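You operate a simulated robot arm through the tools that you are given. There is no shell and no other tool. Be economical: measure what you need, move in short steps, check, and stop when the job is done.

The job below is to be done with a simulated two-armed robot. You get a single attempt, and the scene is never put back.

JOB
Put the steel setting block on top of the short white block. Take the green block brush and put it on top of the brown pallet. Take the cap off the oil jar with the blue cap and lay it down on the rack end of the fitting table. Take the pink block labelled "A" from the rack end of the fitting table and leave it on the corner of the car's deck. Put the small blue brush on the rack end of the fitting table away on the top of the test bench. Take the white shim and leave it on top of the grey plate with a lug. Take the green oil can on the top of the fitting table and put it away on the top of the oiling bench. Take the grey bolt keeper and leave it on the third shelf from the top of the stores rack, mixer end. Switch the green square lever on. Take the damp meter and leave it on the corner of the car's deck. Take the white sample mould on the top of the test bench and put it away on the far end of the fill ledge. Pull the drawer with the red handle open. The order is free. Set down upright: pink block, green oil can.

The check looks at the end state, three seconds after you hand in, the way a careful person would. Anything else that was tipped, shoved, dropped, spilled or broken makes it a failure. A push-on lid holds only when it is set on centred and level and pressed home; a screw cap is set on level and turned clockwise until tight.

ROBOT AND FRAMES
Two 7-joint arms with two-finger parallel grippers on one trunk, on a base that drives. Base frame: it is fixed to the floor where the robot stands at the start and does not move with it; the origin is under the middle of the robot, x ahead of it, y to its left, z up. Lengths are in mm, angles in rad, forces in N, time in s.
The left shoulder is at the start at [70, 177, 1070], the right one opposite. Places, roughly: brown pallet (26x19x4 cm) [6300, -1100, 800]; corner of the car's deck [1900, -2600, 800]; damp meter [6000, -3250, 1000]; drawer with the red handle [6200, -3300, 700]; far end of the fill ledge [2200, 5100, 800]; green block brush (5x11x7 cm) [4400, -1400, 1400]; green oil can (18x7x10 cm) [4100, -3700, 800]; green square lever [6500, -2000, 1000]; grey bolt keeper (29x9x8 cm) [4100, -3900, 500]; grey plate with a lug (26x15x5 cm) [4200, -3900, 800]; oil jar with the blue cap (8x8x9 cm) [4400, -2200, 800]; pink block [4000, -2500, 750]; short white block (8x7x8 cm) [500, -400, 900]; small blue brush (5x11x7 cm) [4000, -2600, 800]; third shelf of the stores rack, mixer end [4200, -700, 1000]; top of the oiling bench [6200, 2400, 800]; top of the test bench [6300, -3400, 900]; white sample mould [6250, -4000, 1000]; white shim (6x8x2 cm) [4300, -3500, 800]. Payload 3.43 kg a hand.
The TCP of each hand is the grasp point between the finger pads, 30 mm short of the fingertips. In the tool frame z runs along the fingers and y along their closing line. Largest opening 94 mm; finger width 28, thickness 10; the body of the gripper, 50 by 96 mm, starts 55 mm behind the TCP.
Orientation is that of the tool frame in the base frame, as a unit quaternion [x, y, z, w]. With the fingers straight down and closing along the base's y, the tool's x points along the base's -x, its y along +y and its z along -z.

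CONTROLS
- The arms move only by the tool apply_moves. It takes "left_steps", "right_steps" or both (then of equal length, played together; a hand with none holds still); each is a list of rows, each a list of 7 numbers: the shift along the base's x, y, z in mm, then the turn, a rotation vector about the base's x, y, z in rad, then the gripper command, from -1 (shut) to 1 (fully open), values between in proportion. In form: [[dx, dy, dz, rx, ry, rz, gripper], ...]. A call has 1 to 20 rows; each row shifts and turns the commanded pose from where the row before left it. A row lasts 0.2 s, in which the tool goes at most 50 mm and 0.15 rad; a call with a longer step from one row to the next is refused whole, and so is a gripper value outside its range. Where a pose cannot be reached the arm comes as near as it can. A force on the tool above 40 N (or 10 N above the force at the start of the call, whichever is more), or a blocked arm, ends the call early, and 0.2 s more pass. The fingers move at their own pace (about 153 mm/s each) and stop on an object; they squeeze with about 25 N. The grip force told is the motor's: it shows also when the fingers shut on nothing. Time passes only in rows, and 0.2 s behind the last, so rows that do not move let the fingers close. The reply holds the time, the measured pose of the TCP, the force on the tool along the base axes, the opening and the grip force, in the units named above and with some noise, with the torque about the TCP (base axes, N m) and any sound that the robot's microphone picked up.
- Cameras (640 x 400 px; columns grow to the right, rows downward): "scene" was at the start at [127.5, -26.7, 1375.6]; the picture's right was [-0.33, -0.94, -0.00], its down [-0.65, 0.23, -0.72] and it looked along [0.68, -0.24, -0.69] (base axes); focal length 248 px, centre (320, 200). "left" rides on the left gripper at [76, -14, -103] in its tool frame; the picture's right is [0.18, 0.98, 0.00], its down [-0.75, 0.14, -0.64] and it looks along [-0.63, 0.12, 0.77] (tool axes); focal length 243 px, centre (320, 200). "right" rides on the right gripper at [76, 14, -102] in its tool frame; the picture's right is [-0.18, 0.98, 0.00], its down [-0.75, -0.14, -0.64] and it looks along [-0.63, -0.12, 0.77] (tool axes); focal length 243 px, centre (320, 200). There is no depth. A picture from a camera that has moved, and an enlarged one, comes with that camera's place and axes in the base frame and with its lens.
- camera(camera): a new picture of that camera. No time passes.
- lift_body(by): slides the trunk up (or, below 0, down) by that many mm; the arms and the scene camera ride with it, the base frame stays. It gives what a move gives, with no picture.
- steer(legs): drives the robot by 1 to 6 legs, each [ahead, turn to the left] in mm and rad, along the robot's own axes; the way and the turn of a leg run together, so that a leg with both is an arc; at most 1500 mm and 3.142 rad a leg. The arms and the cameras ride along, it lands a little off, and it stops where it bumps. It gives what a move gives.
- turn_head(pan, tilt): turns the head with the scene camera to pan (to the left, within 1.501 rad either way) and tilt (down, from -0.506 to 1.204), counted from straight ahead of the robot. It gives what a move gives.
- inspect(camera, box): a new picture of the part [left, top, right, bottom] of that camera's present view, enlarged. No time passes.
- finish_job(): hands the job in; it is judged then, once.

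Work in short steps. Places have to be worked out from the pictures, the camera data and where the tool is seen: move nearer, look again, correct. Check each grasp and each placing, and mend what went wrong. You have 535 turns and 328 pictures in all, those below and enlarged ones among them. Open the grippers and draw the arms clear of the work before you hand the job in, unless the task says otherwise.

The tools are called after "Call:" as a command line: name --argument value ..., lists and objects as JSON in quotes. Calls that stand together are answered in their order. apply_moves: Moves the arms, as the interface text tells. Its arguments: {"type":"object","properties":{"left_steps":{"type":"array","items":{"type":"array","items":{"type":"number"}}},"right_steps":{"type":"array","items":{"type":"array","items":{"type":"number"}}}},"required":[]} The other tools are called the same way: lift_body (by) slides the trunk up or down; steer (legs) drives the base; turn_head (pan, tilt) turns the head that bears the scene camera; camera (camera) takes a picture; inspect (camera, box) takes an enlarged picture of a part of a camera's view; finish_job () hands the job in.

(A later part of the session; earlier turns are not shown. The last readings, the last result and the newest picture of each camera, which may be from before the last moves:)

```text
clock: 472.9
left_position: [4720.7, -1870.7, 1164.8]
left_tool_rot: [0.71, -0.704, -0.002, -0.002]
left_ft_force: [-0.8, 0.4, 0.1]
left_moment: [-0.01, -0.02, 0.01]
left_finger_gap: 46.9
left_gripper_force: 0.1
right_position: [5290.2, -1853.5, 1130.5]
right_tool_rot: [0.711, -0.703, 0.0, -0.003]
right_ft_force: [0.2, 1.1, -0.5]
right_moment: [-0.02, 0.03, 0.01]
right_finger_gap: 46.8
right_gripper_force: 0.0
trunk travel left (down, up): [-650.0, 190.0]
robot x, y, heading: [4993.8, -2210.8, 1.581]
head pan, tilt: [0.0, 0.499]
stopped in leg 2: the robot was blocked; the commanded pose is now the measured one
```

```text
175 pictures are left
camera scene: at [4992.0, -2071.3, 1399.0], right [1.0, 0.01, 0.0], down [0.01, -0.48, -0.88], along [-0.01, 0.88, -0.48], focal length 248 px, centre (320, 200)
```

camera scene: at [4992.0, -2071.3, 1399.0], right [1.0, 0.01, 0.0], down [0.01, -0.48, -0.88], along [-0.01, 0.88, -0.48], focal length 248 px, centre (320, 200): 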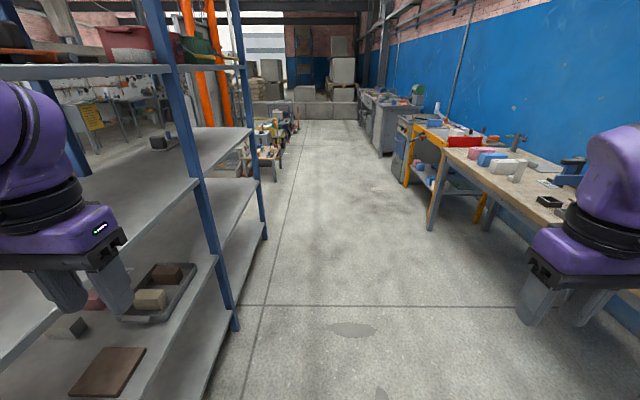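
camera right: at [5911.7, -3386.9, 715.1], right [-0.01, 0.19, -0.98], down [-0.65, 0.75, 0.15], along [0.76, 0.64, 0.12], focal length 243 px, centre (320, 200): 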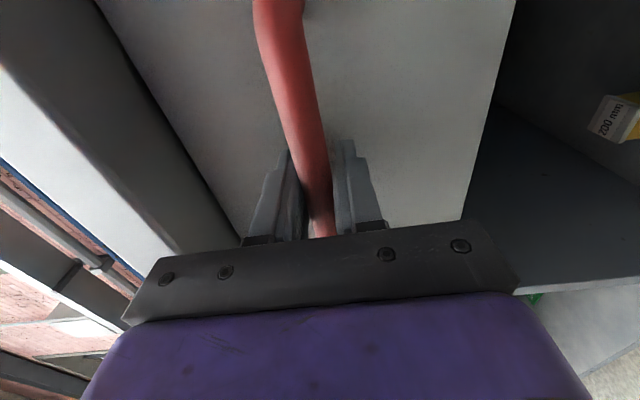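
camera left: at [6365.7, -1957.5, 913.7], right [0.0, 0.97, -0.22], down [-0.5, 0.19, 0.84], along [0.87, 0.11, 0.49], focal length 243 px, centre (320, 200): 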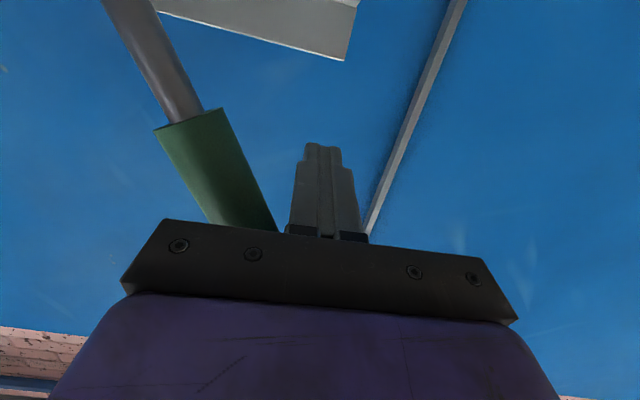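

Something blocked at the last 10 mm, probably my left elbow near the rack post; nothing looks disturbed. I back off and turn west at y≈−2350.

Call:
steer --legs '[[-150, 0]]'

Call:
turn_head --pan 0.9 --tilt 0.4

Call:
camera --camera "scene"

```text
clock: 474.2
left_position: [4722.2, -2017.1, 1165.4]
left_tool_rot: [0.71, -0.704, -0.001, -0.001]
left_ft_force: [0.3, -0.3, 0.1]
left_moment: [-0.04, 0.0, -0.01]
left_finger_gap: 47.0
left_gripper_force: 0.1
right_position: [5289.6, -2003.2, 1128.7]
right_tool_rot: [0.712, -0.703, 0.003, -0.002]
right_ft_force: [0.7, 0.1, -0.3]
right_moment: [0.0, 0.02, -0.02]
right_finger_gap: 47.0
right_gripper_force: 0.1
trunk travel left (down, up): [-650.0, 190.0]
robot x, y, heading: [4993.3, -2360.8, 1.585]
head pan, tilt: [0.0, 0.499]
```

```text
clock: 475.4
left_position: [4722.4, -2018.7, 1165.1]
left_tool_rot: [0.71, -0.704, -0.001, -0.002]
left_ft_force: [0.6, 0.1, -0.3]
left_moment: [0.01, -0.04, -0.04]
left_finger_gap: 47.1
left_gripper_force: 0.1
right_position: [5290.7, -2002.7, 1129.9]
right_tool_rot: [0.712, -0.703, 0.001, -0.003]
right_ft_force: [0.2, -0.5, -0.4]
right_moment: [0.0, 0.03, -0.01]
right_finger_gap: 46.8
right_gripper_force: 0.0
trunk travel left (down, up): [-650.0, 190.0]
robot x, y, heading: [4997.0, -2358.4, 1.579]
head pan, tilt: [0.901, 0.4]
```

```text
174 pictures are left
camera scene: at [4920.8, -2254.3, 1407.9], right [0.61, 0.79, 0.0], down [0.31, -0.24, -0.92], along [-0.73, 0.56, -0.39], focal length 248 px, centre (320, 200)
```

scene: 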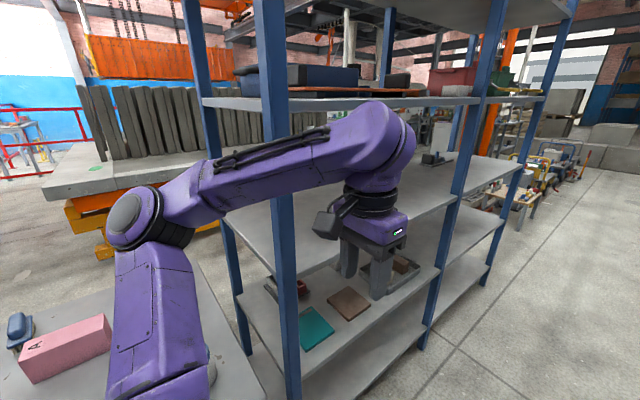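

I turn toward the west in two steps with a back-off between, keeping the right hand clear of the rack.

Call:
steer --legs '[[0, 0.9], [-150, 0], [0, 0.662]]'

Call:
turn_head --pan 0 --tilt 0.6

Call:
camera --camera "scene"

```text
clock: 480.9
left_position: [4773.3, -2729.2, 1165.3]
left_tool_rot: [1.0, 0.008, -0.002, 0.0]
left_ft_force: [0.4, -0.2, -0.1]
left_moment: [0.02, 0.02, 0.0]
left_finger_gap: 47.2
left_gripper_force: 0.0
right_position: [4755.9, -2161.4, 1128.8]
right_tool_rot: [1.0, 0.01, -0.001, -0.003]
right_ft_force: [0.6, 0.6, -0.6]
right_moment: [0.01, -0.01, -0.02]
right_finger_gap: 46.7
right_gripper_force: 0.0
trunk travel left (down, up): [-650.0, 190.0]
robot x, y, heading: [5114.9, -2455.0, -3.127]
head pan, tilt: [0.901, 0.4]
```

```text
clock: 482.1
left_position: [4773.8, -2728.7, 1163.8]
left_tool_rot: [1.0, 0.008, -0.002, -0.001]
left_ft_force: [0.6, 1.1, -0.3]
left_moment: [-0.02, -0.03, -0.02]
left_finger_gap: 47.0
left_gripper_force: 0.0
right_position: [4754.9, -2161.6, 1130.6]
right_tool_rot: [1.0, 0.01, 0.0, -0.003]
right_ft_force: [0.5, -0.3, 0.3]
right_moment: [-0.01, 0.0, 0.0]
right_finger_gap: 47.0
right_gripper_force: 0.0
trunk travel left (down, up): [-650.0, 190.0]
robot x, y, heading: [5117.1, -2448.5, -3.123]
head pan, tilt: [0.0, 0.6]
```

```text
173 pictures are left
camera scene: at [4976.1, -2456.1, 1389.7], right [-0.02, 1.0, 0.0], down [0.56, 0.01, -0.83], along [-0.82, -0.02, -0.56], focal length 248 px, centre (320, 200)
```

scene: 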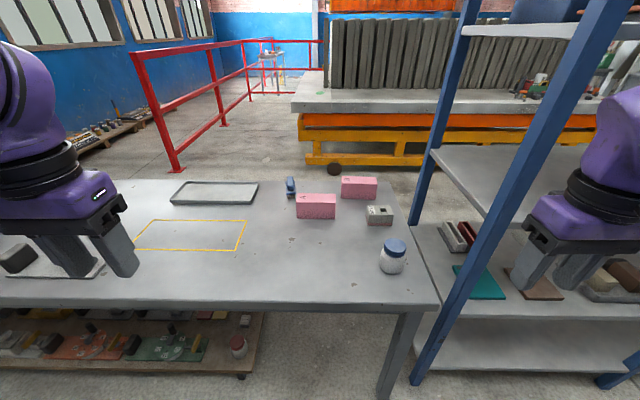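

I see the jar with the blue cap, two pink blocks and the blue brush. I enlarge that corner.

Call:
inspect --camera "scene" --box '[260, 160, 430, 290]'

```text
3.08 times, centred on (345, 225) of scene
camera zoom: at [4976.1, -2456.1, 1389.7], right [-0.02, 1.0, 0.0], down [0.56, 0.01, -0.83], along [-0.82, -0.02, -0.56], focal length 764 px, centre (243, 123)
```

zoom: 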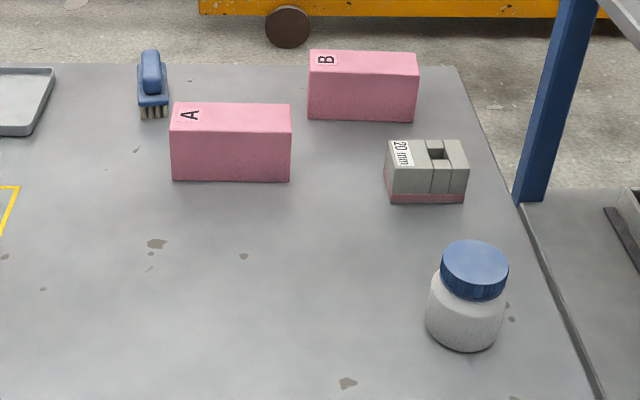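

Block A is the nearer pink one; the jar is near [4445, −2250] with a ribbed (screw) cap. I drive 185 mm closer and bring the right hand above the jar.

Call:
steer --legs '[[180, -0.016]]'

Call:
apply_moves --right_steps '[[-20, -15, 0, 0, 0, 0, 0.5], [-25, -15, -5, 0, 0, 0, 1], [-25, -15, -10, 0, 0, 0, 1], [-25, -15, -20, 0, 0, 0, 1], [-25, -15, -25, 0, 0, 0, 1], [-10, -10, -30, 0, 0, 0, 1], [0, 0, 0, 0, 0, 0, 1]]'

Call:
camera --camera "right"

Call:
camera --camera "scene"

```text
clock: 483.6
left_position: [4587.0, -2725.7, 1165.1]
left_tool_rot: [1.0, 0.0, -0.002, 0.0]
left_ft_force: [0.5, 0.3, -0.1]
left_moment: [0.0, 0.0, 0.01]
left_finger_gap: 47.1
left_gripper_force: 0.2
right_position: [4578.3, -2158.1, 1130.7]
right_tool_rot: [1.0, 0.002, -0.001, -0.003]
right_ft_force: [0.5, -0.9, 0.6]
right_moment: [0.0, -0.03, 0.02]
right_finger_gap: 46.9
right_gripper_force: 0.1
trunk travel left (down, up): [-650.0, 190.0]
robot x, y, heading: [4933.9, -2458.2, -3.139]
head pan, tilt: [0.0, 0.6]
```

```text
clock: 485.2
left_position: [4588.0, -2724.7, 1165.5]
left_tool_rot: [1.0, 0.0, -0.003, 0.001]
left_ft_force: [-0.5, -0.4, -1.1]
left_moment: [0.02, 0.0, -0.01]
left_finger_gap: 47.1
left_gripper_force: 0.1
right_position: [4448.6, -2245.2, 1041.2]
right_tool_rot: [1.0, 0.002, -0.001, -0.003]
right_ft_force: [0.0, 0.8, 0.3]
right_moment: [-0.02, 0.03, 0.0]
right_finger_gap: 93.9
right_gripper_force: 0.1
trunk travel left (down, up): [-650.0, 190.0]
robot x, y, heading: [4933.2, -2455.1, -3.141]
head pan, tilt: [0.0, 0.6]
```

```text
171 pictures are left
camera right: at [4525.5, -2259.2, 1142.2], right [-0.18, -0.98, 0.0], down [-0.75, 0.14, 0.64], along [-0.63, 0.12, -0.77], focal length 243 px, centre (320, 200)
```

right: 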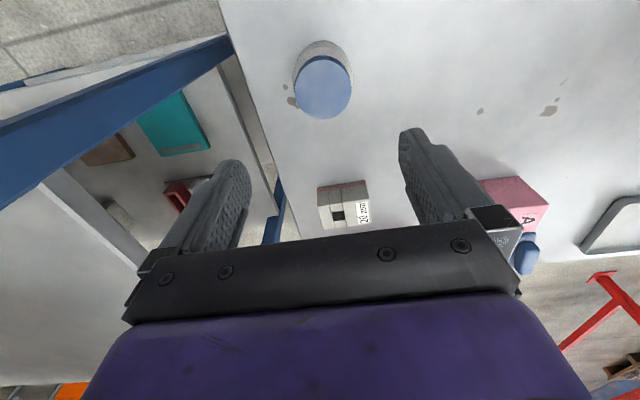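

```text
170 pictures are left
camera scene: at [4795.1, -2456.0, 1389.8], right [0.0, 1.0, 0.0], down [0.56, 0.0, -0.83], along [-0.83, 0.0, -0.56], focal length 248 px, centre (320, 200)
```

scene: 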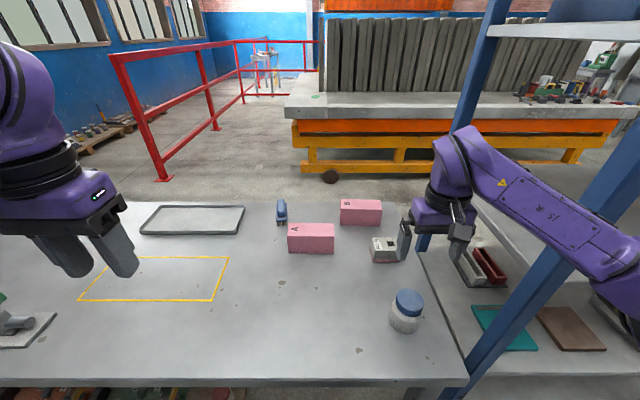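

Cap top centre triangulates to [4455, −2250, 880]. I centre above it and pre-turn the wrist clockwise by 1.26 rad.

Call:
apply_moves --right_steps '[[3, -2, -10, 0, 0, -0.14, 1], [4, -3, -10, 0, 0, -0.14, 1], [0, 0, -10, 0, 0, -0.14, 1], [0, 0, -10, 0, 0, -0.14, 1], [0, 0, -10, 0, 0, -0.14, 1], [0, 0, -10, 0, 0, -0.14, 1], [0, 0, 0, 0, 0, -0.14, 1], [0, 0, 0, 0, 0, -0.14, 1], [0, 0, 0, 0, 0, -0.14, 1], [0, 0, 0, 0, 0, 0, 1]]'

Call:
camera --camera "right"

Call:
camera --camera "scene"

```text
clock: 487.4
left_position: [4587.2, -2727.6, 1163.5]
left_tool_rot: [1.0, 0.0, -0.002, -0.002]
left_ft_force: [0.3, 0.0, -0.6]
left_moment: [0.0, 0.0, 0.0]
left_finger_gap: 46.9
left_gripper_force: 0.1
right_position: [4296.0, -2086.2, 980.2]
right_tool_rot: [0.854, -0.519, -0.005, -0.018]
right_ft_force: [0.8, 1.4, -0.4]
right_moment: [0.0, 0.0, -0.03]
right_finger_gap: 94.2
right_gripper_force: 0.0
right hand out of reach, approached as far as the arm can: row 2, 3, 4, 5, 6, 7, 8, 9
trunk travel left (down, up): [-650.0, 190.0]
robot x, y, heading: [4934.4, -2455.4, -3.136]
head pan, tilt: [0.0, 0.6]
```

```text
169 pictures are left
camera right: at [4317.9, -2164.8, 1079.5], right [-0.96, -0.29, -0.02], down [-0.23, 0.71, 0.67], along [-0.18, 0.64, -0.75], focal length 243 px, centre (320, 200)
```

right: 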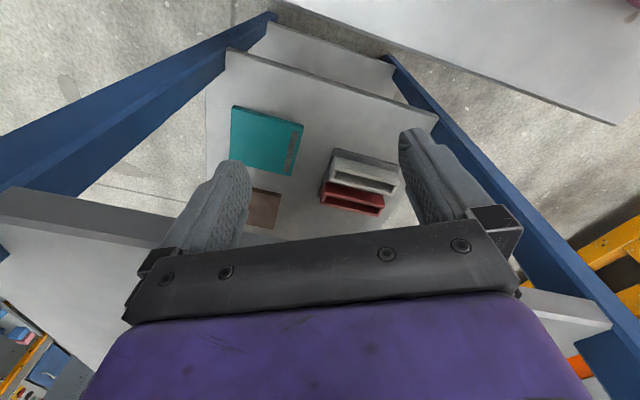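

```text
168 pictures are left
camera scene: at [4794.5, -2458.8, 1389.7], right [0.0, 1.0, 0.0], down [0.56, 0.0, -0.83], along [-0.83, 0.0, -0.56], focal length 248 px, centre (320, 200)
```

scene: 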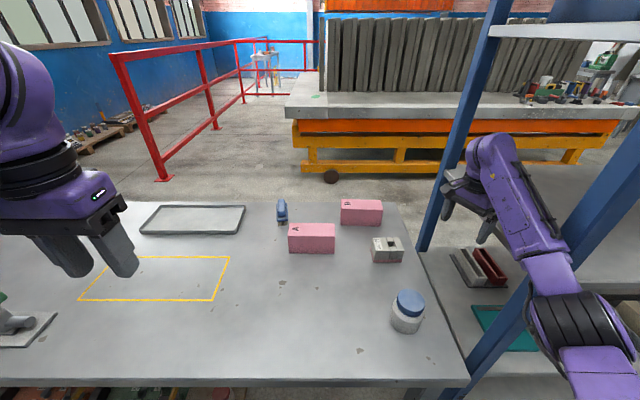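

The right wrist cannot turn that way, and the hand drifted toward the rack without touching. I bring it straight back.

Call:
apply_moves --right_steps '[[15, -18, 12, 0, 0, 0.1, 1], [19, -20, 10, 0, 0, 0.14, 1], [20, -22, 8, 0, 0, 0.14, 1], [20, -22, 8, 0, 0, 0.14, 1], [20, -22, 8, 0, 0, 0.14, 1], [20, -22, 8, 0, 0, 0.14, 1], [20, -20, 6, 0, 0, 0.14, 1], [20, -18, 0, 0, 0, 0.1, 1], [0, 0, 0, 0, 0, 0, 1]]'

Call:
camera --camera "scene"

```text
clock: 489.4
left_position: [4587.7, -2725.4, 1164.7]
left_tool_rot: [1.0, 0.0, -0.001, 0.001]
left_ft_force: [-0.2, -0.2, 0.1]
left_moment: [0.01, 0.01, 0.03]
left_finger_gap: 46.8
left_gripper_force: 0.0
right_position: [4442.8, -2245.9, 1038.3]
right_tool_rot: [0.999, -0.027, -0.012, -0.012]
right_ft_force: [-0.3, 0.4, 0.0]
right_moment: [0.01, 0.02, 0.0]
right_finger_gap: 94.0
right_gripper_force: 0.1
right hand out of reach, approached as far as the arm can: row 1
trunk travel left (down, up): [-650.0, 190.0]
robot x, y, heading: [4935.2, -2456.6, -3.138]
head pan, tilt: [0.0, 0.6]
```

```text
167 pictures are left
camera scene: at [4794.1, -2455.7, 1389.6], right [0.0, 1.0, 0.0], down [0.57, 0.0, -0.82], along [-0.82, 0.0, -0.57], focal length 248 px, centre (320, 200)
```

scene: 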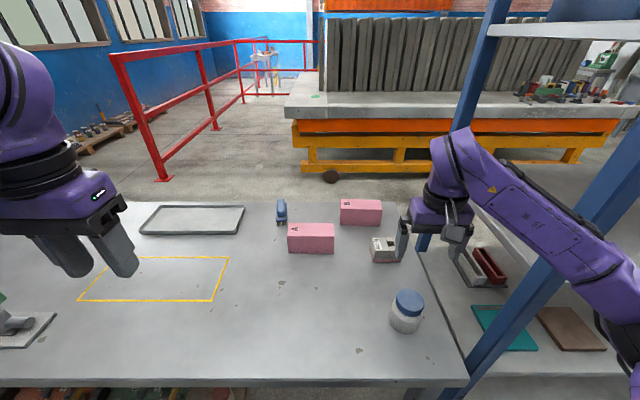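

Recovered. I square the hand and test how far it turns counter-clockwise in the air above the jar.

Call:
apply_moves --right_steps '[[6, -2, 0, -0.024, -0.024, 0.054, 1], [6, -2, -5, 0, 0, 0, 1], [0, 0, 0, 0, 0, 0.14, 1], [0, 0, 0, 0, 0, 0.14, 1], [0, 0, 0, 0, 0, 0.14, 1], [0, 0, 0, 0, 0, 0.14, 1], [0, 0, 0, 0, 0, 0.14, 1], [0, 0, 0, 0, 0, 0.14, 1], [0, 0, 0, 0, 0, 0.14, 1], [0, 0, 0, 0, 0, 0.14, 1], [0, 0, 0, 0, 0, 0.14, 1], [0, 0, 0, 0, 0, 0.14, 1], [0, 0, 0, 0, 0, 0.14, 1], [0, 0, 0, 0, 0, 0.14, 1], [0, 0, 0, 0, 0, 0.14, 1], [0, 0, 0, 0, 0, 0.14, 1], [0, 0, 0, 0, 0, 0, 1]]'

```text
clock: 493.1
left_position: [4587.5, -2725.2, 1165.5]
left_tool_rot: [1.0, 0.0, -0.002, 0.0]
left_ft_force: [-0.2, -0.3, -0.1]
left_moment: [-0.02, -0.02, 0.0]
left_finger_gap: 47.1
left_gripper_force: 0.0
right_position: [4455.0, -2247.7, 1034.5]
right_tool_rot: [0.557, 0.83, -0.001, 0.001]
right_ft_force: [0.1, 0.1, -0.5]
right_moment: [-0.02, -0.03, 0.02]
right_finger_gap: 94.2
right_gripper_force: 0.1
trunk travel left (down, up): [-650.0, 190.0]
robot x, y, heading: [4934.1, -2454.4, -3.14]
head pan, tilt: [0.0, 0.6]
```

2 rad turns freely. I test a bit further.

Call:
apply_moves --right_steps '[[0, 0, 0, 0, 0, 0.14, 1], [0, 0, 0, 0, 0, 0.14, 1], [0, 0, 0, 0, 0, 0.14, 1], [0, 0, 0, 0, 0, 0.14, 1], [0, 0, 0, 0, 0, 0.14, 1], [0, 0, 0, 0, 0, 0.14, 1], [0, 0, 0, 0, 0, 0.14, 1], [0, 0, 0, 0, 0, 0, 1]]'

Call:
camera --camera "scene"

```text
clock: 494.9
left_position: [4587.3, -2727.3, 1165.3]
left_tool_rot: [1.0, 0.0, -0.002, 0.0]
left_ft_force: [-0.4, 0.4, -0.1]
left_moment: [-0.01, 0.02, 0.03]
left_finger_gap: 47.2
left_gripper_force: 0.0
right_position: [4453.8, -2248.2, 1035.0]
right_tool_rot: [0.101, 0.995, 0.0, 0.0]
right_ft_force: [0.2, 0.6, -0.7]
right_moment: [-0.02, 0.02, 0.0]
right_finger_gap: 93.8
right_gripper_force: 0.0
trunk travel left (down, up): [-650.0, 190.0]
robot x, y, heading: [4934.0, -2456.5, -3.138]
head pan, tilt: [0.0, 0.6]
```

```text
166 pictures are left
camera scene: at [4794.4, -2456.1, 1389.7], right [0.0, 1.0, 0.0], down [0.57, 0.0, -0.82], along [-0.82, 0.0, -0.57], focal length 248 px, centre (320, 200)
```

scene: 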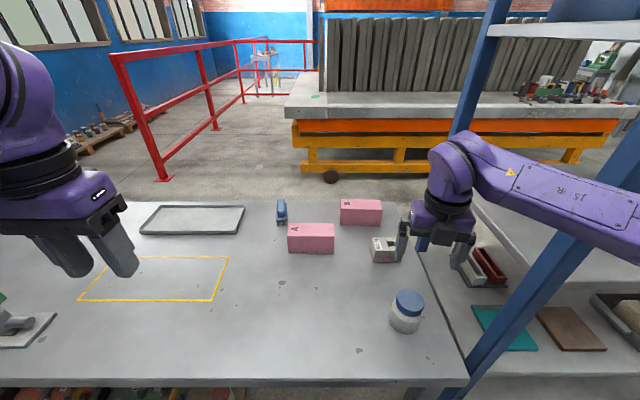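

The wrist has nearly 3 rad that way. I turn back to the start angle and descend around the cap.

Call:
apply_moves --right_steps '[[0, 0, 0, 0, 0, -0.14, 1], [0, 0, 0, 0, 0, -0.14, 1], [0, 0, 0, 0, 0, -0.14, 1], [0, 0, 0, 0, 0, -0.14, 1], [0, 0, 0, 0, 0, -0.14, 1], [0, 0, 0, 0, 0, -0.14, 1], [0, 0, 0, 0, 0, -0.14, 1], [0, 0, 0, 0, 0, -0.14, 1], [0, 0, 0, 0, 0, -0.14, 1], [0, 0, 0, 0, 0, -0.14, 1], [0, 0, 0, 0, 0, -0.14, 1], [0, 0, 0, 0, 0, -0.14, 1], [0, 0, 0, 0, 0, -0.14, 1], [0, 0, 0, 0, 0, -0.14, 1], [0, 0, 0, 0, 0, -0.14, 1], [0, 0, 0, 0, 0, -0.14, 1], [0, 0, 0, 0, 0, -0.14, 1], [0, 0, 0, 0, 0, -0.14, 1], [0, 0, 0, 0, 0, -0.14, 1], [0, 0, 0, 0, 0, -0.14, 1]]'

Call:
apply_moves --right_steps '[[1, -1, -40, 0, 0, 0, 1], [0, 0, -40, 0, 0, 0, 1], [0, 0, -35, 0, 0, 0, 1], [0, 0, -20, 0, 0, 0, 1], [0, 0, 0, 0, 0, 0, 1]]'

Call:
camera --camera "right"

```text
clock: 499.1
left_position: [4587.0, -2725.2, 1165.7]
left_tool_rot: [1.0, 0.0, -0.001, 0.0]
left_ft_force: [0.0, 0.8, 1.1]
left_moment: [0.01, -0.03, -0.01]
left_finger_gap: 47.0
left_gripper_force: 0.1
right_position: [4455.6, -2250.5, 1032.0]
right_tool_rot: [0.998, 0.067, 0.0, 0.0]
right_ft_force: [-0.4, -0.6, 0.3]
right_moment: [0.0, 0.01, 0.0]
right_finger_gap: 94.1
right_gripper_force: 0.0
right hand out of reach, approached as far as the arm can: row 19
trunk travel left (down, up): [-650.0, 190.0]
robot x, y, heading: [4930.9, -2456.1, -3.137]
head pan, tilt: [0.0, 0.6]
```

```text
clock: 500.2
left_position: [4588.1, -2726.4, 1164.9]
left_tool_rot: [1.0, 0.0, -0.002, 0.0]
left_ft_force: [0.2, -1.0, -0.7]
left_moment: [0.0, 0.02, -0.01]
left_finger_gap: 47.1
left_gripper_force: 0.2
right_position: [4457.3, -2255.7, 899.3]
right_tool_rot: [0.998, 0.069, -0.001, 0.0]
right_ft_force: [0.1, -0.1, -0.2]
right_moment: [0.0, 0.0, 0.0]
right_finger_gap: 94.0
right_gripper_force: 0.0
trunk travel left (down, up): [-650.0, 190.0]
robot x, y, heading: [4934.2, -2457.1, -3.138]
head pan, tilt: [0.0, 0.6]
```

```text
165 pictures are left
camera right: at [4535.6, -2259.3, 1001.4], right [-0.05, -1.0, 0.0], down [-0.76, 0.04, 0.64], along [-0.64, 0.03, -0.77], focal length 243 px, centre (320, 200)
```

right: 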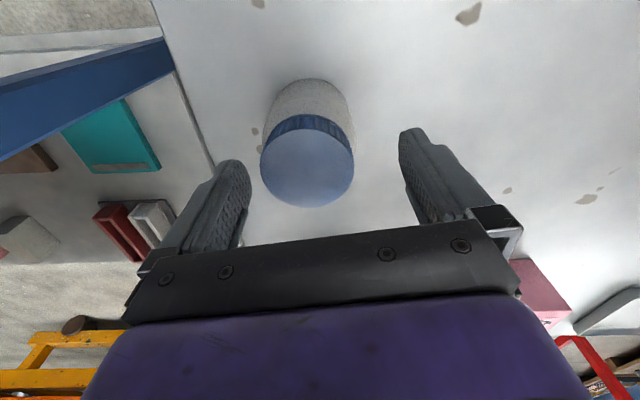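

Cap centre is about [4461, −2249]. I correct, lower to z≈888 and grip the cap.

Call:
apply_moves --right_steps '[[4, 6, 0, 0, 0, 0, 1], [0, 0, -6, 0, 0, 0, 1], [0, 0, -5, 0, 0, 0, 1], [0, 0, 0, 0, 0, 0, 0.6], [0, 0, 0, 0, 0, 0, -1], [0, 0, 0, 0, 0, 0, -1], [0, 0, 0, 0, 0, 0, -1]]'

Call:
camera --camera "right"

```text
clock: 501.9
left_position: [4587.8, -2725.5, 1166.1]
left_tool_rot: [1.0, -0.001, -0.001, 0.001]
left_ft_force: [-0.9, -0.2, -0.5]
left_moment: [0.0, 0.04, -0.04]
left_finger_gap: 47.1
left_gripper_force: 0.1
right_position: [4459.6, -2247.2, 887.7]
right_tool_rot: [0.998, 0.069, -0.001, 0.0]
right_ft_force: [-0.6, 1.7, 1.9]
right_moment: [0.07, 0.04, -0.04]
right_finger_gap: 58.7
right_gripper_force: 25.0
trunk travel left (down, up): [-650.0, 190.0]
robot x, y, heading: [4932.6, -2455.1, -3.137]
head pan, tilt: [0.0, 0.6]
```

```text
164 pictures are left
camera right: at [4538.4, -2250.9, 989.5], right [-0.05, -1.0, 0.0], down [-0.76, 0.04, 0.64], along [-0.64, 0.03, -0.77], focal length 243 px, centre (320, 200)
```

right: 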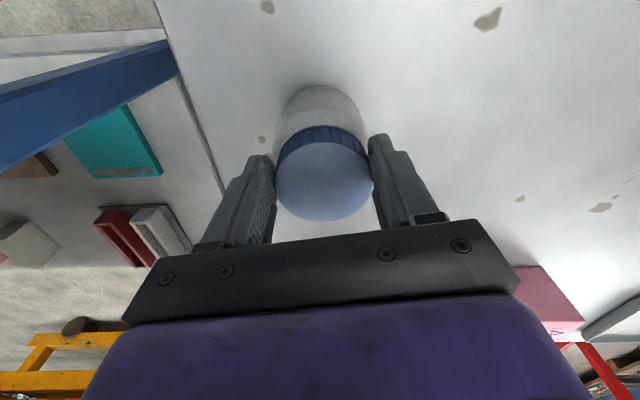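

Gripped at 59 mm. I turn the cap counter-clockwise, first about 0.8 rad, and watch torque.

Call:
apply_moves --right_steps '[[0, 0, 0, 0, 0, 0.12, -1], [0, 0, 0, 0, 0, 0.14, -1], [0, 0, 0, 0, 0, 0.14, -1], [0, 0, 0, 0, 0, 0.14, -1], [0, 0, 0, 0, 0, 0.14, -1], [0, 0, 0, 0, 0, 0.14, -1]]'

Call:
camera --camera "right"

```text
clock: 503.2
left_position: [4588.6, -2726.1, 1164.6]
left_tool_rot: [1.0, 0.0, -0.002, 0.0]
left_ft_force: [0.2, 0.5, 0.3]
left_moment: [0.02, 0.04, 0.01]
left_finger_gap: 47.0
left_gripper_force: 0.0
right_position: [4460.5, -2246.3, 887.6]
right_tool_rot: [0.886, 0.463, -0.001, 0.001]
right_ft_force: [-1.3, -1.0, 3.0]
right_moment: [-0.16, 0.05, 0.0]
right_finger_gap: 58.5
right_gripper_force: 25.0
trunk travel left (down, up): [-650.0, 190.0]
robot x, y, heading: [4933.8, -2455.6, -3.136]
head pan, tilt: [0.0, 0.6]
```

```text
163 pictures are left
camera right: at [4517.1, -2193.2, 989.4], right [0.7, -0.71, 0.0], down [-0.55, -0.54, 0.64], along [-0.46, -0.45, -0.77], focal length 243 px, centre (320, 200)
```

right: 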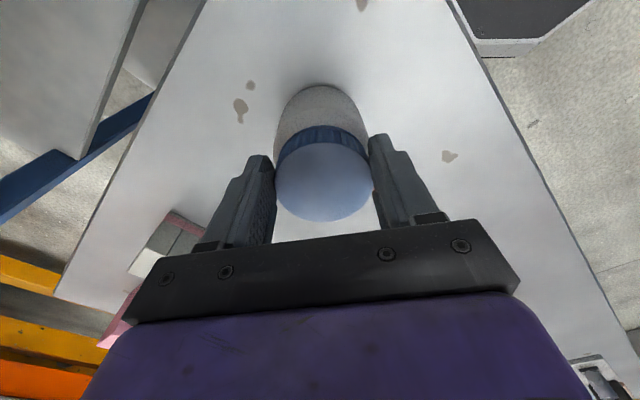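

Almost no resisting torque. I continue the stroke.

Call:
apply_moves --right_steps '[[0, 0, 0, 0, 0, 0.14, -1], [0, 0, 0, 0, 0, 0.14, -1], [0, 0, 0, 0, 0, 0.14, -1], [0, 0, 0, 0, 0, 0.14, -1], [0, 0, 0, 0, 0, 0.14, -1], [0, 0, 0, 0, 0, 0.14, -1], [0, 0, 0, 0, 0, 0.14, -1], [0, 0, 0, 0, 0, 0.14, -1], [0, 0, 0, 0, 0, 0.14, -1], [0, 0, 0, 0, 0, 0.14, -1], [0, 0, 0, 0, 0, 0.14, -1], [0, 0, 0, 0, 0, 0.14, -1], [0, 0, 0, 0, 0, 0, -1]]'

Call:
camera --camera "right"

Call:
inspect --camera "scene" --box '[350, 230, 480, 350]'

```text
clock: 506.1
left_position: [4588.4, -2725.3, 1165.6]
left_tool_rot: [1.0, 0.0, -0.002, 0.0]
left_ft_force: [-0.8, -0.2, -0.2]
left_moment: [-0.07, -0.02, 0.01]
left_finger_gap: 46.7
left_gripper_force: 0.0
right_position: [4460.9, -2249.0, 888.5]
right_tool_rot: [0.249, 0.969, -0.001, 0.001]
right_ft_force: [-0.2, -1.0, -0.8]
right_moment: [0.01, -0.03, 0.01]
right_finger_gap: 58.8
right_gripper_force: 24.5
trunk travel left (down, up): [-650.0, 190.0]
robot x, y, heading: [4932.3, -2454.8, -3.138]
head pan, tilt: [0.0, 0.6]
```

```text
162 pictures are left
camera right: at [4401.3, -2198.4, 989.7], right [0.63, 0.77, 0.0], down [0.59, -0.49, 0.64], along [0.5, -0.41, -0.77], focal length 243 px, centre (320, 200)
```

right: 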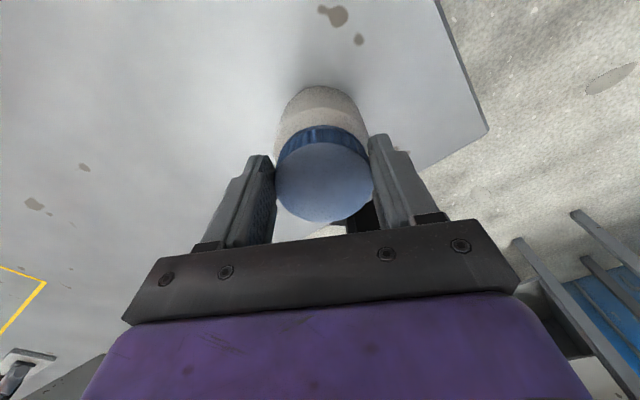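

```text
3.33 times, centred on (415, 290) of scene
camera zoom: at [4794.5, -2456.1, 1389.7], right [0.0, 1.0, 0.0], down [0.57, 0.0, -0.82], along [-0.82, 0.0, -0.57], focal length 828 px, centre (3, -100)
```

zoom: 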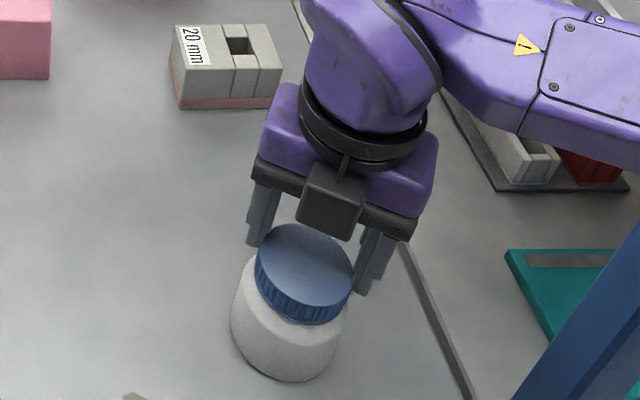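

Weight sign changed slightly; the neck is showing under the cap. I lift 10 mm gently to see whether the jar follows.

Call:
apply_moves --right_steps '[[0, 0, 4, 0, 0, 0, -1], [0, 0, 6, 0, 0, 0, -1], [0, 0, 0, 0, 0, 0, -1]]'

Call:
inspect --camera "scene" --box '[350, 230, 480, 350]'

```text
clock: 506.9
left_position: [4587.6, -2725.3, 1163.5]
left_tool_rot: [1.0, 0.0, -0.002, 0.0]
left_ft_force: [0.7, 0.1, -1.2]
left_moment: [0.02, -0.01, 0.02]
left_finger_gap: 46.7
left_gripper_force: 0.0
right_position: [4460.0, -2246.7, 898.6]
right_tool_rot: [0.249, 0.969, 0.0, 0.0]
right_ft_force: [0.3, 0.1, -1.4]
right_moment: [-0.01, -0.02, 0.0]
right_finger_gap: 58.3
right_gripper_force: 25.1
trunk travel left (down, up): [-650.0, 190.0]
robot x, y, heading: [4932.8, -2454.1, -3.138]
head pan, tilt: [0.0, 0.6]
```

```text
3.33 times, centred on (415, 290) of scene
camera zoom: at [4794.1, -2456.0, 1389.6], right [0.0, 1.0, 0.0], down [0.57, 0.0, -0.82], along [-0.82, 0.0, -0.57], focal length 828 px, centre (3, -100)
```

zoom: 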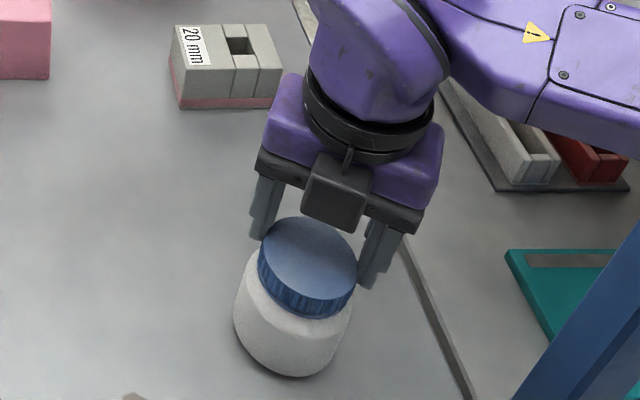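

The jar lifts with the cap (jar turned along), so the left hand must hold the jar's body. I set it back down and release.

Call:
apply_moves --right_steps '[[0, 0, -5, 0, 0, 0, -1], [0, -2, -5, 0, 0, 0, -1], [0, 0, 0, 0, 0, 0, -1], [0, 0, 0, 0, 0, 0, 0.5], [0, 0, 0, 0, 0, 0, 1], [0, 0, 0, 0, 0, 0, 1], [0, 0, 30, 0, 0, 0, 1], [0, 0, 45, 0, 0, 0, 1], [0, 0, 45, 0, 0, 0, 1], [0, 0, 45, 0, 0, 0, 1], [0, 0, 45, 0, 0, 0, 1], [0, 0, 45, 0, 0, 0, 1]]'

Call:
camera --camera "right"

```text
clock: 509.4
left_position: [4587.9, -2727.3, 1165.1]
left_tool_rot: [1.0, 0.0, -0.002, -0.001]
left_ft_force: [0.1, 0.0, 0.2]
left_moment: [0.01, -0.03, 0.01]
left_finger_gap: 47.1
left_gripper_force: 0.2
right_position: [4462.7, -2245.2, 1143.1]
right_tool_rot: [0.249, 0.969, 0.0, 0.001]
right_ft_force: [0.4, -1.2, 0.6]
right_moment: [-0.04, -0.01, -0.02]
right_finger_gap: 94.1
right_gripper_force: 0.0
trunk travel left (down, up): [-650.0, 190.0]
robot x, y, heading: [4931.1, -2452.9, -3.138]
head pan, tilt: [0.0, 0.6]
```

```text
159 pictures are left
camera right: at [4403.3, -2197.2, 1244.4], right [0.64, 0.77, 0.0], down [0.59, -0.49, 0.64], along [0.5, -0.41, -0.77], focal length 243 px, centre (320, 200)
```

right: 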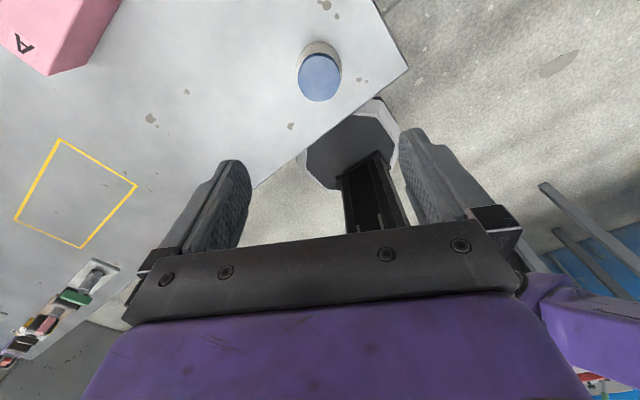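

The jar stands upright again. I turn the right wrist back and move the hand aside.

Call:
apply_moves --right_steps '[[5, 10, 0, 0, 0, -0.14, 1], [5, 10, 0, 0, 0, -0.14, 1], [5, 10, 0, 0, 0, -0.14, 1], [5, 10, 0, 0, 0, -0.14, 1], [5, 10, 0, 0, 0, -0.14, 1], [5, 10, 0, 0, 0, -0.14, 1], [5, 10, 0, 0, 0, -0.14, 1], [5, 10, 0, 0, 0, -0.14, 1], [5, 5, 0, 0, 0, -0.14, 1], [0, 0, 0, 0, 0, -0.14, 1], [0, 0, 0, 0, 0, -0.14, 1], [0, 0, 0, 0, 0, -0.14, 1], [0, 0, 0, 0, 0, -0.14, 1], [0, 0, 0, 0, 0, -0.14, 1], [0, 0, 0, 0, 0, -0.14, 1], [0, 0, 0, 0, 0, -0.14, 1], [0, 0, 0, 0, 0, -0.14, 1], [0, 0, 0, 0, 0, 0, 1]]'

Call:
lift_body --by -200

Call:
camera --camera "scene"

```text
clock: 513.2
left_position: [4588.2, -2725.8, 1165.9]
left_tool_rot: [1.0, 0.0, -0.001, 0.0]
left_ft_force: [-0.6, 0.1, 0.3]
left_moment: [-0.02, 0.01, -0.01]
left_finger_gap: 46.9
left_gripper_force: 0.1
right_position: [4504.6, -2163.9, 1141.9]
right_tool_rot: [0.992, 0.127, -0.001, 0.0]
right_ft_force: [-0.5, 0.0, -0.8]
right_moment: [0.02, 0.0, -0.02]
right_finger_gap: 94.1
right_gripper_force: 0.0
trunk travel left (down, up): [-650.0, 190.0]
robot x, y, heading: [4933.6, -2451.2, -3.141]
head pan, tilt: [0.0, 0.6]
```

```text
clock: 515.4
left_position: [4588.0, -2725.4, 964.8]
left_tool_rot: [1.0, -0.001, -0.003, 0.0]
left_ft_force: [0.3, -0.7, -0.1]
left_moment: [0.0, 0.01, -0.01]
left_finger_gap: 46.9
left_gripper_force: 0.0
right_position: [4505.2, -2163.7, 942.9]
right_tool_rot: [0.992, 0.128, -0.001, 0.001]
right_ft_force: [0.0, 0.0, 0.3]
right_moment: [0.0, 0.02, -0.02]
right_finger_gap: 94.2
right_gripper_force: 0.0
trunk travel left (down, up): [-450.0, 390.0]
robot x, y, heading: [4934.9, -2458.6, -3.134]
head pan, tilt: [0.0, 0.6]
```

```text
158 pictures are left
camera scene: at [4794.7, -2456.1, 1189.8], right [0.0, 1.0, 0.0], down [0.56, 0.0, -0.83], along [-0.83, 0.0, -0.56], focal length 248 px, centre (320, 200)
```

scene: 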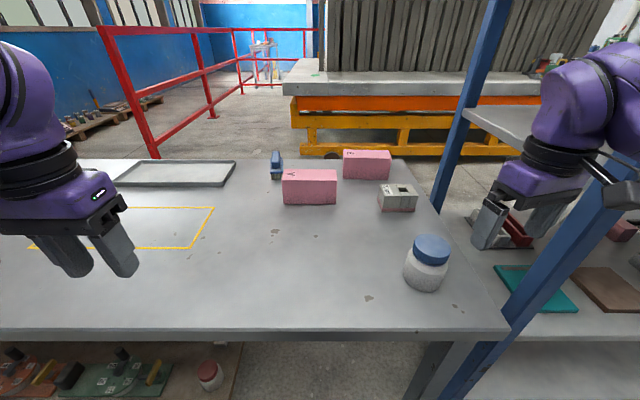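

Trunk is lower now. I swing the left hand in: pitch to 40° below horizontal and yaw right, to approach the jar body from the side.

Call:
apply_moves --left_steps '[[0, 15, 0, 0, 0.1455, 0, 0.5], [0, 20, 0, 0, 0.1455, 0, 1], [0, 20, 0, 0, 0.1455, 0, 1], [0, 22, 0, 0, 0.1455, 0, 1], [0, 22, 0, 0, 0.1455, 0, 1], [0, 22, 0, 0, 0.1455, 0, 1], [-4, 24, 0, 0, 0, -0.131, 1], [-4, 24, 0, 0, 0, -0.131, 1], [-4, 24, 0, 0, 0, -0.131, 1], [-4, 24, 0, 0, 0, -0.131, 1], [-4, 24, 0, 0, 0, -0.131, 1], [-4, 24, 0, 0, 0, -0.131, 1], [-4, 24, -5, 0, 0, -0.131, 1], [-4, 24, -5, 0, 0, -0.13, 1], [0, 0, 0, 0, 0, 0, 1]]'

Call:
camera --camera "left"

Call:
camera --camera "scene"

```text
clock: 518.6
left_position: [4557.1, -2411.5, 954.2]
left_tool_rot: [0.784, -0.452, -0.369, -0.213]
left_ft_force: [0.0, 1.0, -1.5]
left_moment: [0.02, -0.01, 0.03]
left_finger_gap: 94.0
left_gripper_force: 0.2
right_position: [4504.9, -2164.7, 942.5]
right_tool_rot: [0.992, 0.129, -0.001, 0.0]
right_ft_force: [0.2, 0.1, 1.3]
right_moment: [0.02, -0.01, -0.05]
right_finger_gap: 93.9
right_gripper_force: 0.0
trunk travel left (down, up): [-450.0, 390.0]
robot x, y, heading: [4933.2, -2454.0, -3.137]
head pan, tilt: [0.0, 0.6]
```

```text
157 pictures are left
camera left: at [4633.2, -2515.3, 961.0], right [-0.79, -0.59, -0.14], down [-0.12, -0.08, 0.99], along [-0.6, 0.8, 0.0], focal length 243 px, centre (320, 200)
```

left: 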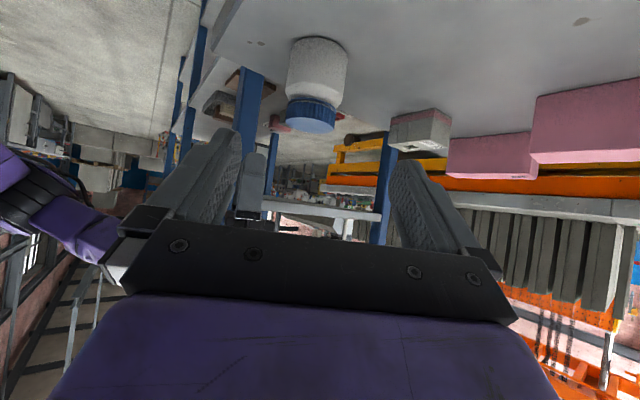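

```text
156 pictures are left
camera scene: at [4795.0, -2456.6, 1189.8], right [0.0, 1.0, 0.0], down [0.56, 0.0, -0.83], along [-0.83, 0.0, -0.56], focal length 248 px, centre (320, 200)
```

scene: 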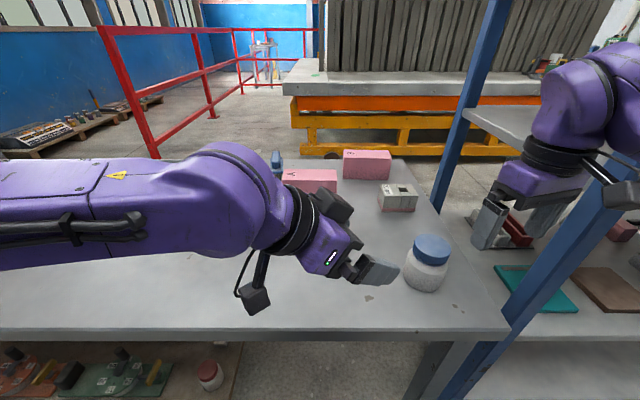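

Left hand points straight at the jar (2 mm off line, 190 mm away). I flatten the pitch slightly and lower to z≈830.

Call:
apply_moves --left_steps '[[0, 0, -30, 0.035, 0.02, 0, 1], [0, 0, -32, 0.035, 0.02, 0, 1], [0, 0, -32, 0.034, 0.02, 0, 1], [0, 0, -30, 0, 0, 0, 1], [0, 0, 0, 0, 0, 0, 1]]'

Call:
camera --camera "left"

Call:
camera --camera "scene"

```text
clock: 519.8
left_position: [4554.8, -2411.2, 830.5]
left_tool_rot: [0.76, -0.439, -0.415, -0.239]
left_ft_force: [-0.4, 0.0, -0.1]
left_moment: [-0.02, 0.04, 0.06]
left_finger_gap: 93.8
left_gripper_force: 0.1
right_position: [4505.3, -2164.2, 943.7]
right_tool_rot: [0.992, 0.13, 0.0, 0.0]
right_ft_force: [-0.8, -0.3, 0.1]
right_moment: [-0.03, 0.02, 0.01]
right_finger_gap: 94.1
right_gripper_force: 0.1
trunk travel left (down, up): [-450.0, 390.0]
robot x, y, heading: [4933.6, -2453.3, -3.141]
head pan, tilt: [0.0, 0.6]
```

```text
155 pictures are left
camera left: at [4631.3, -2514.7, 821.1], right [-0.8, -0.58, -0.15], down [-0.06, -0.18, 0.98], along [-0.6, 0.8, 0.11], focal length 243 px, centre (320, 200)
```

left: 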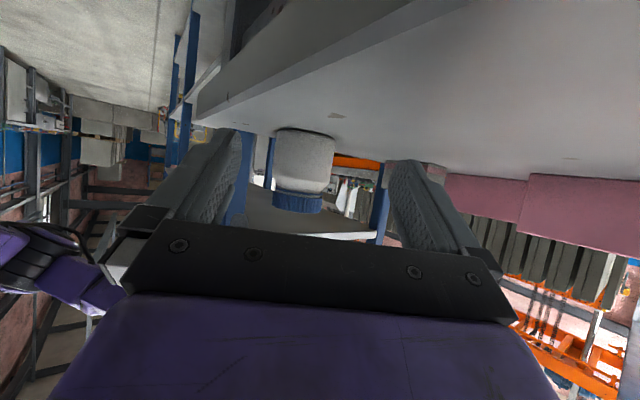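

```text
154 pictures are left
camera scene: at [4794.8, -2456.4, 1189.7], right [0.0, 1.0, 0.0], down [0.56, 0.0, -0.83], along [-0.83, 0.0, -0.56], focal length 248 px, centre (320, 200)
```

scene: 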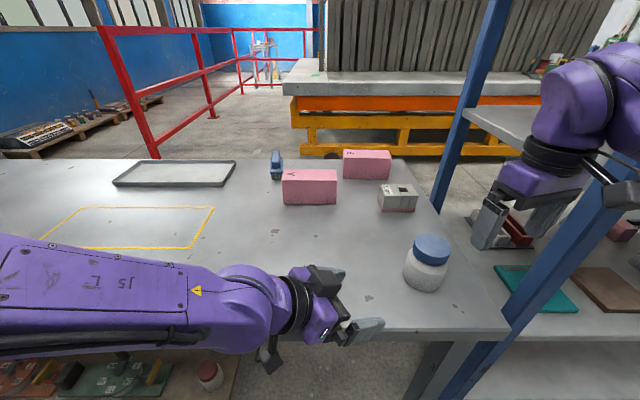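

Alignment is within 4 mm after allowing for the camera's skew. I shift 3.5 mm and advance 110 mm.

Call:
apply_moves --left_steps '[[3, 2, 0, 0, 0, 0, 1], [-15, 26, 0, 0, 0, 0, 1], [-15, 26, 0, 0, 0, 0, 1], [-15, 26, 0, 0, 0, 0, 1], [-10, 17, 0, 0, 0, 0, 1], [0, 0, 0, 0, 0, 0, 1]]'

Call:
camera --camera "left"

Call:
camera --camera "scene"

```text
clock: 521.2
left_position: [4504.3, -2314.7, 828.2]
left_tool_rot: [0.76, -0.44, -0.413, -0.24]
left_ft_force: [0.6, 0.6, -0.4]
left_moment: [0.02, -0.01, -0.02]
left_finger_gap: 94.1
left_gripper_force: 0.2
right_position: [4504.0, -2164.3, 942.1]
right_tool_rot: [0.992, 0.128, -0.002, 0.0]
right_ft_force: [-0.7, -0.5, 0.2]
right_moment: [-0.03, 0.0, -0.02]
right_finger_gap: 93.7
right_gripper_force: 0.2
trunk travel left (down, up): [-450.0, 390.0]
robot x, y, heading: [4936.3, -2453.5, -3.135]
head pan, tilt: [0.0, 0.6]
```

```text
153 pictures are left
camera left: at [4581.3, -2419.0, 820.1], right [-0.8, -0.58, -0.16], down [-0.06, -0.18, 0.98], along [-0.6, 0.8, 0.11], focal length 243 px, centre (320, 200)
```

left: 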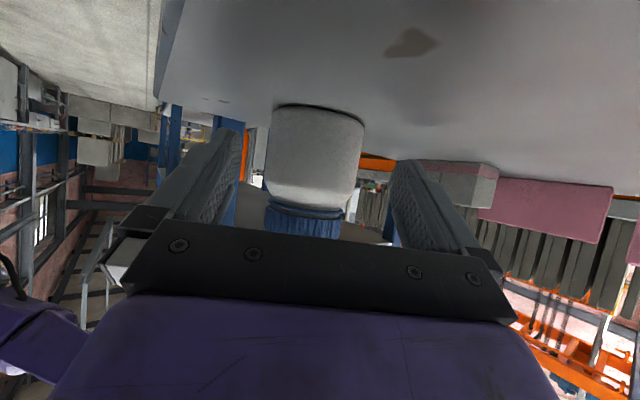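

```text
152 pictures are left
camera scene: at [4794.7, -2456.1, 1189.7], right [0.0, 1.0, 0.0], down [0.56, 0.0, -0.83], along [-0.83, 0.0, -0.56], focal length 248 px, centre (320, 200)
```

scene: 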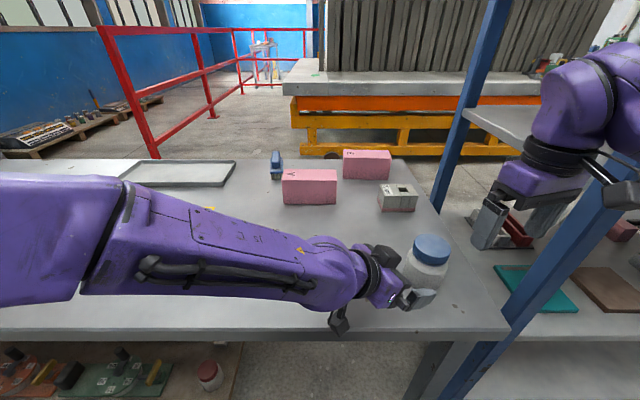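

Centred. I advance the last 60 mm so the fingers pass both sides of the jar.

Call:
apply_moves --left_steps '[[-9, 12, 0, 0, 0, 0, 1], [-8, 14, 0, 0, 0, 0, 1], [-8, 13, 0, 0, 0, 0, 1], [-7, 12, 0, 0, 0, 0, 1], [0, 0, 0, 0, 0, 0, 1]]'

Call:
camera --camera "left"

Call:
inspect --camera "scene" --box '[320, 200, 480, 340]'

```text
clock: 522.4
left_position: [4471.4, -2265.4, 831.1]
left_tool_rot: [0.76, -0.439, -0.414, -0.239]
left_ft_force: [0.2, 0.0, 0.0]
left_moment: [0.0, 0.01, 0.02]
left_finger_gap: 94.0
left_gripper_force: 0.0
right_position: [4505.5, -2164.5, 942.8]
right_tool_rot: [0.992, 0.129, -0.001, -0.001]
right_ft_force: [0.0, 0.4, 0.4]
right_moment: [0.03, 0.03, 0.03]
right_finger_gap: 93.9
right_gripper_force: 0.0
trunk travel left (down, up): [-450.0, 390.0]
robot x, y, heading: [4935.0, -2455.6, -3.14]
head pan, tilt: [0.0, 0.6]
```

```text
151 pictures are left
camera left: at [4549.4, -2368.4, 821.9], right [-0.8, -0.58, -0.16], down [-0.06, -0.18, 0.98], along [-0.6, 0.8, 0.11], focal length 243 px, centre (320, 200)
```

left: 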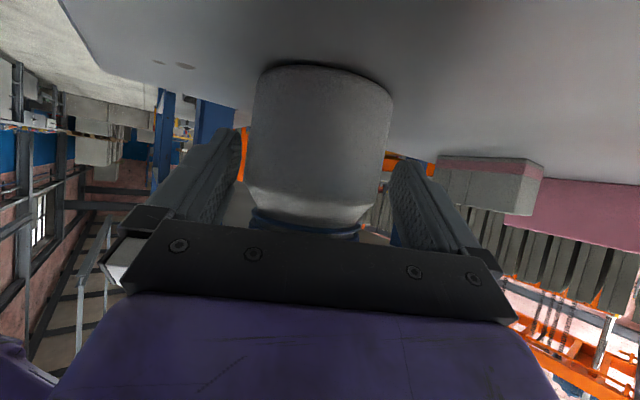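

```text
2.86 times, centred on (400, 270) of scene
camera zoom: at [4794.7, -2456.2, 1189.7], right [0.0, 1.0, 0.0], down [0.56, 0.0, -0.83], along [-0.83, 0.0, -0.56], focal length 710 px, centre (91, 0)
```

zoom: 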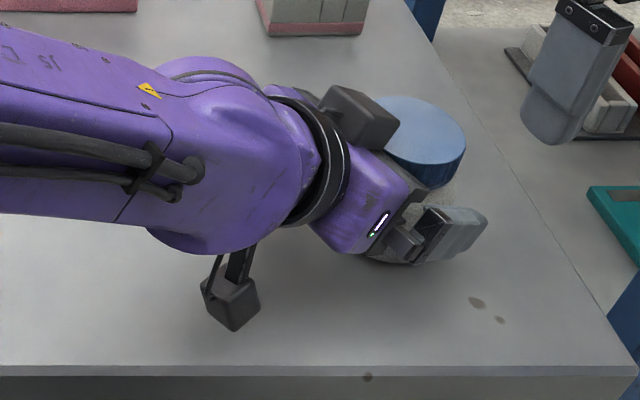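

The jar sits between the left fingers. I close the left hand on its body.

Call:
apply_moves --left_steps '[[0, 0, 0, 0, 0, 0, 0.8], [0, 0, 0, 0, 0, 0, 0.5], [0, 0, 0, 0, 0, 0, -1], [0, 0, 0, 0, 0, 0, -1], [0, 0, 0, 0, 0, 0, -1]]'

Call:
camera --camera "left"

```text
clock: 523.6
left_position: [4471.4, -2264.8, 831.0]
left_tool_rot: [0.76, -0.439, -0.414, -0.24]
left_ft_force: [0.6, 0.2, 0.9]
left_moment: [0.05, 0.02, -0.01]
left_finger_gap: 71.3
left_gripper_force: 25.0
right_position: [4505.2, -2164.4, 943.2]
right_tool_rot: [0.992, 0.129, 0.0, 0.0]
right_ft_force: [0.8, 0.4, -0.1]
right_moment: [0.02, -0.01, 0.01]
right_finger_gap: 94.2
right_gripper_force: 0.1
trunk travel left (down, up): [-450.0, 390.0]
robot x, y, heading: [4932.8, -2453.0, -3.138]
head pan, tilt: [0.0, 0.6]
```

```text
149 pictures are left
camera left: at [4549.4, -2368.3, 821.8], right [-0.8, -0.58, -0.16], down [-0.06, -0.18, 0.98], along [-0.6, 0.8, 0.11], focal length 243 px, centre (320, 200)
```

left: 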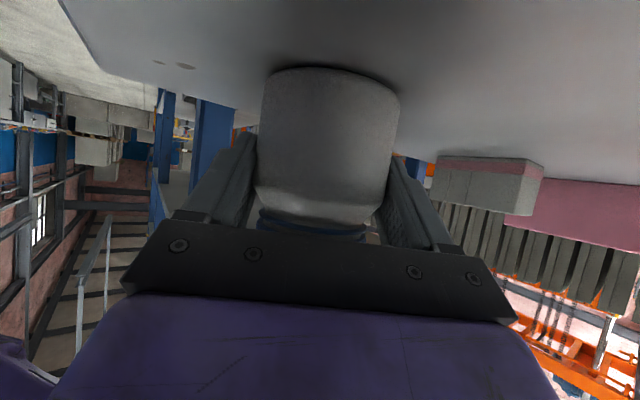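

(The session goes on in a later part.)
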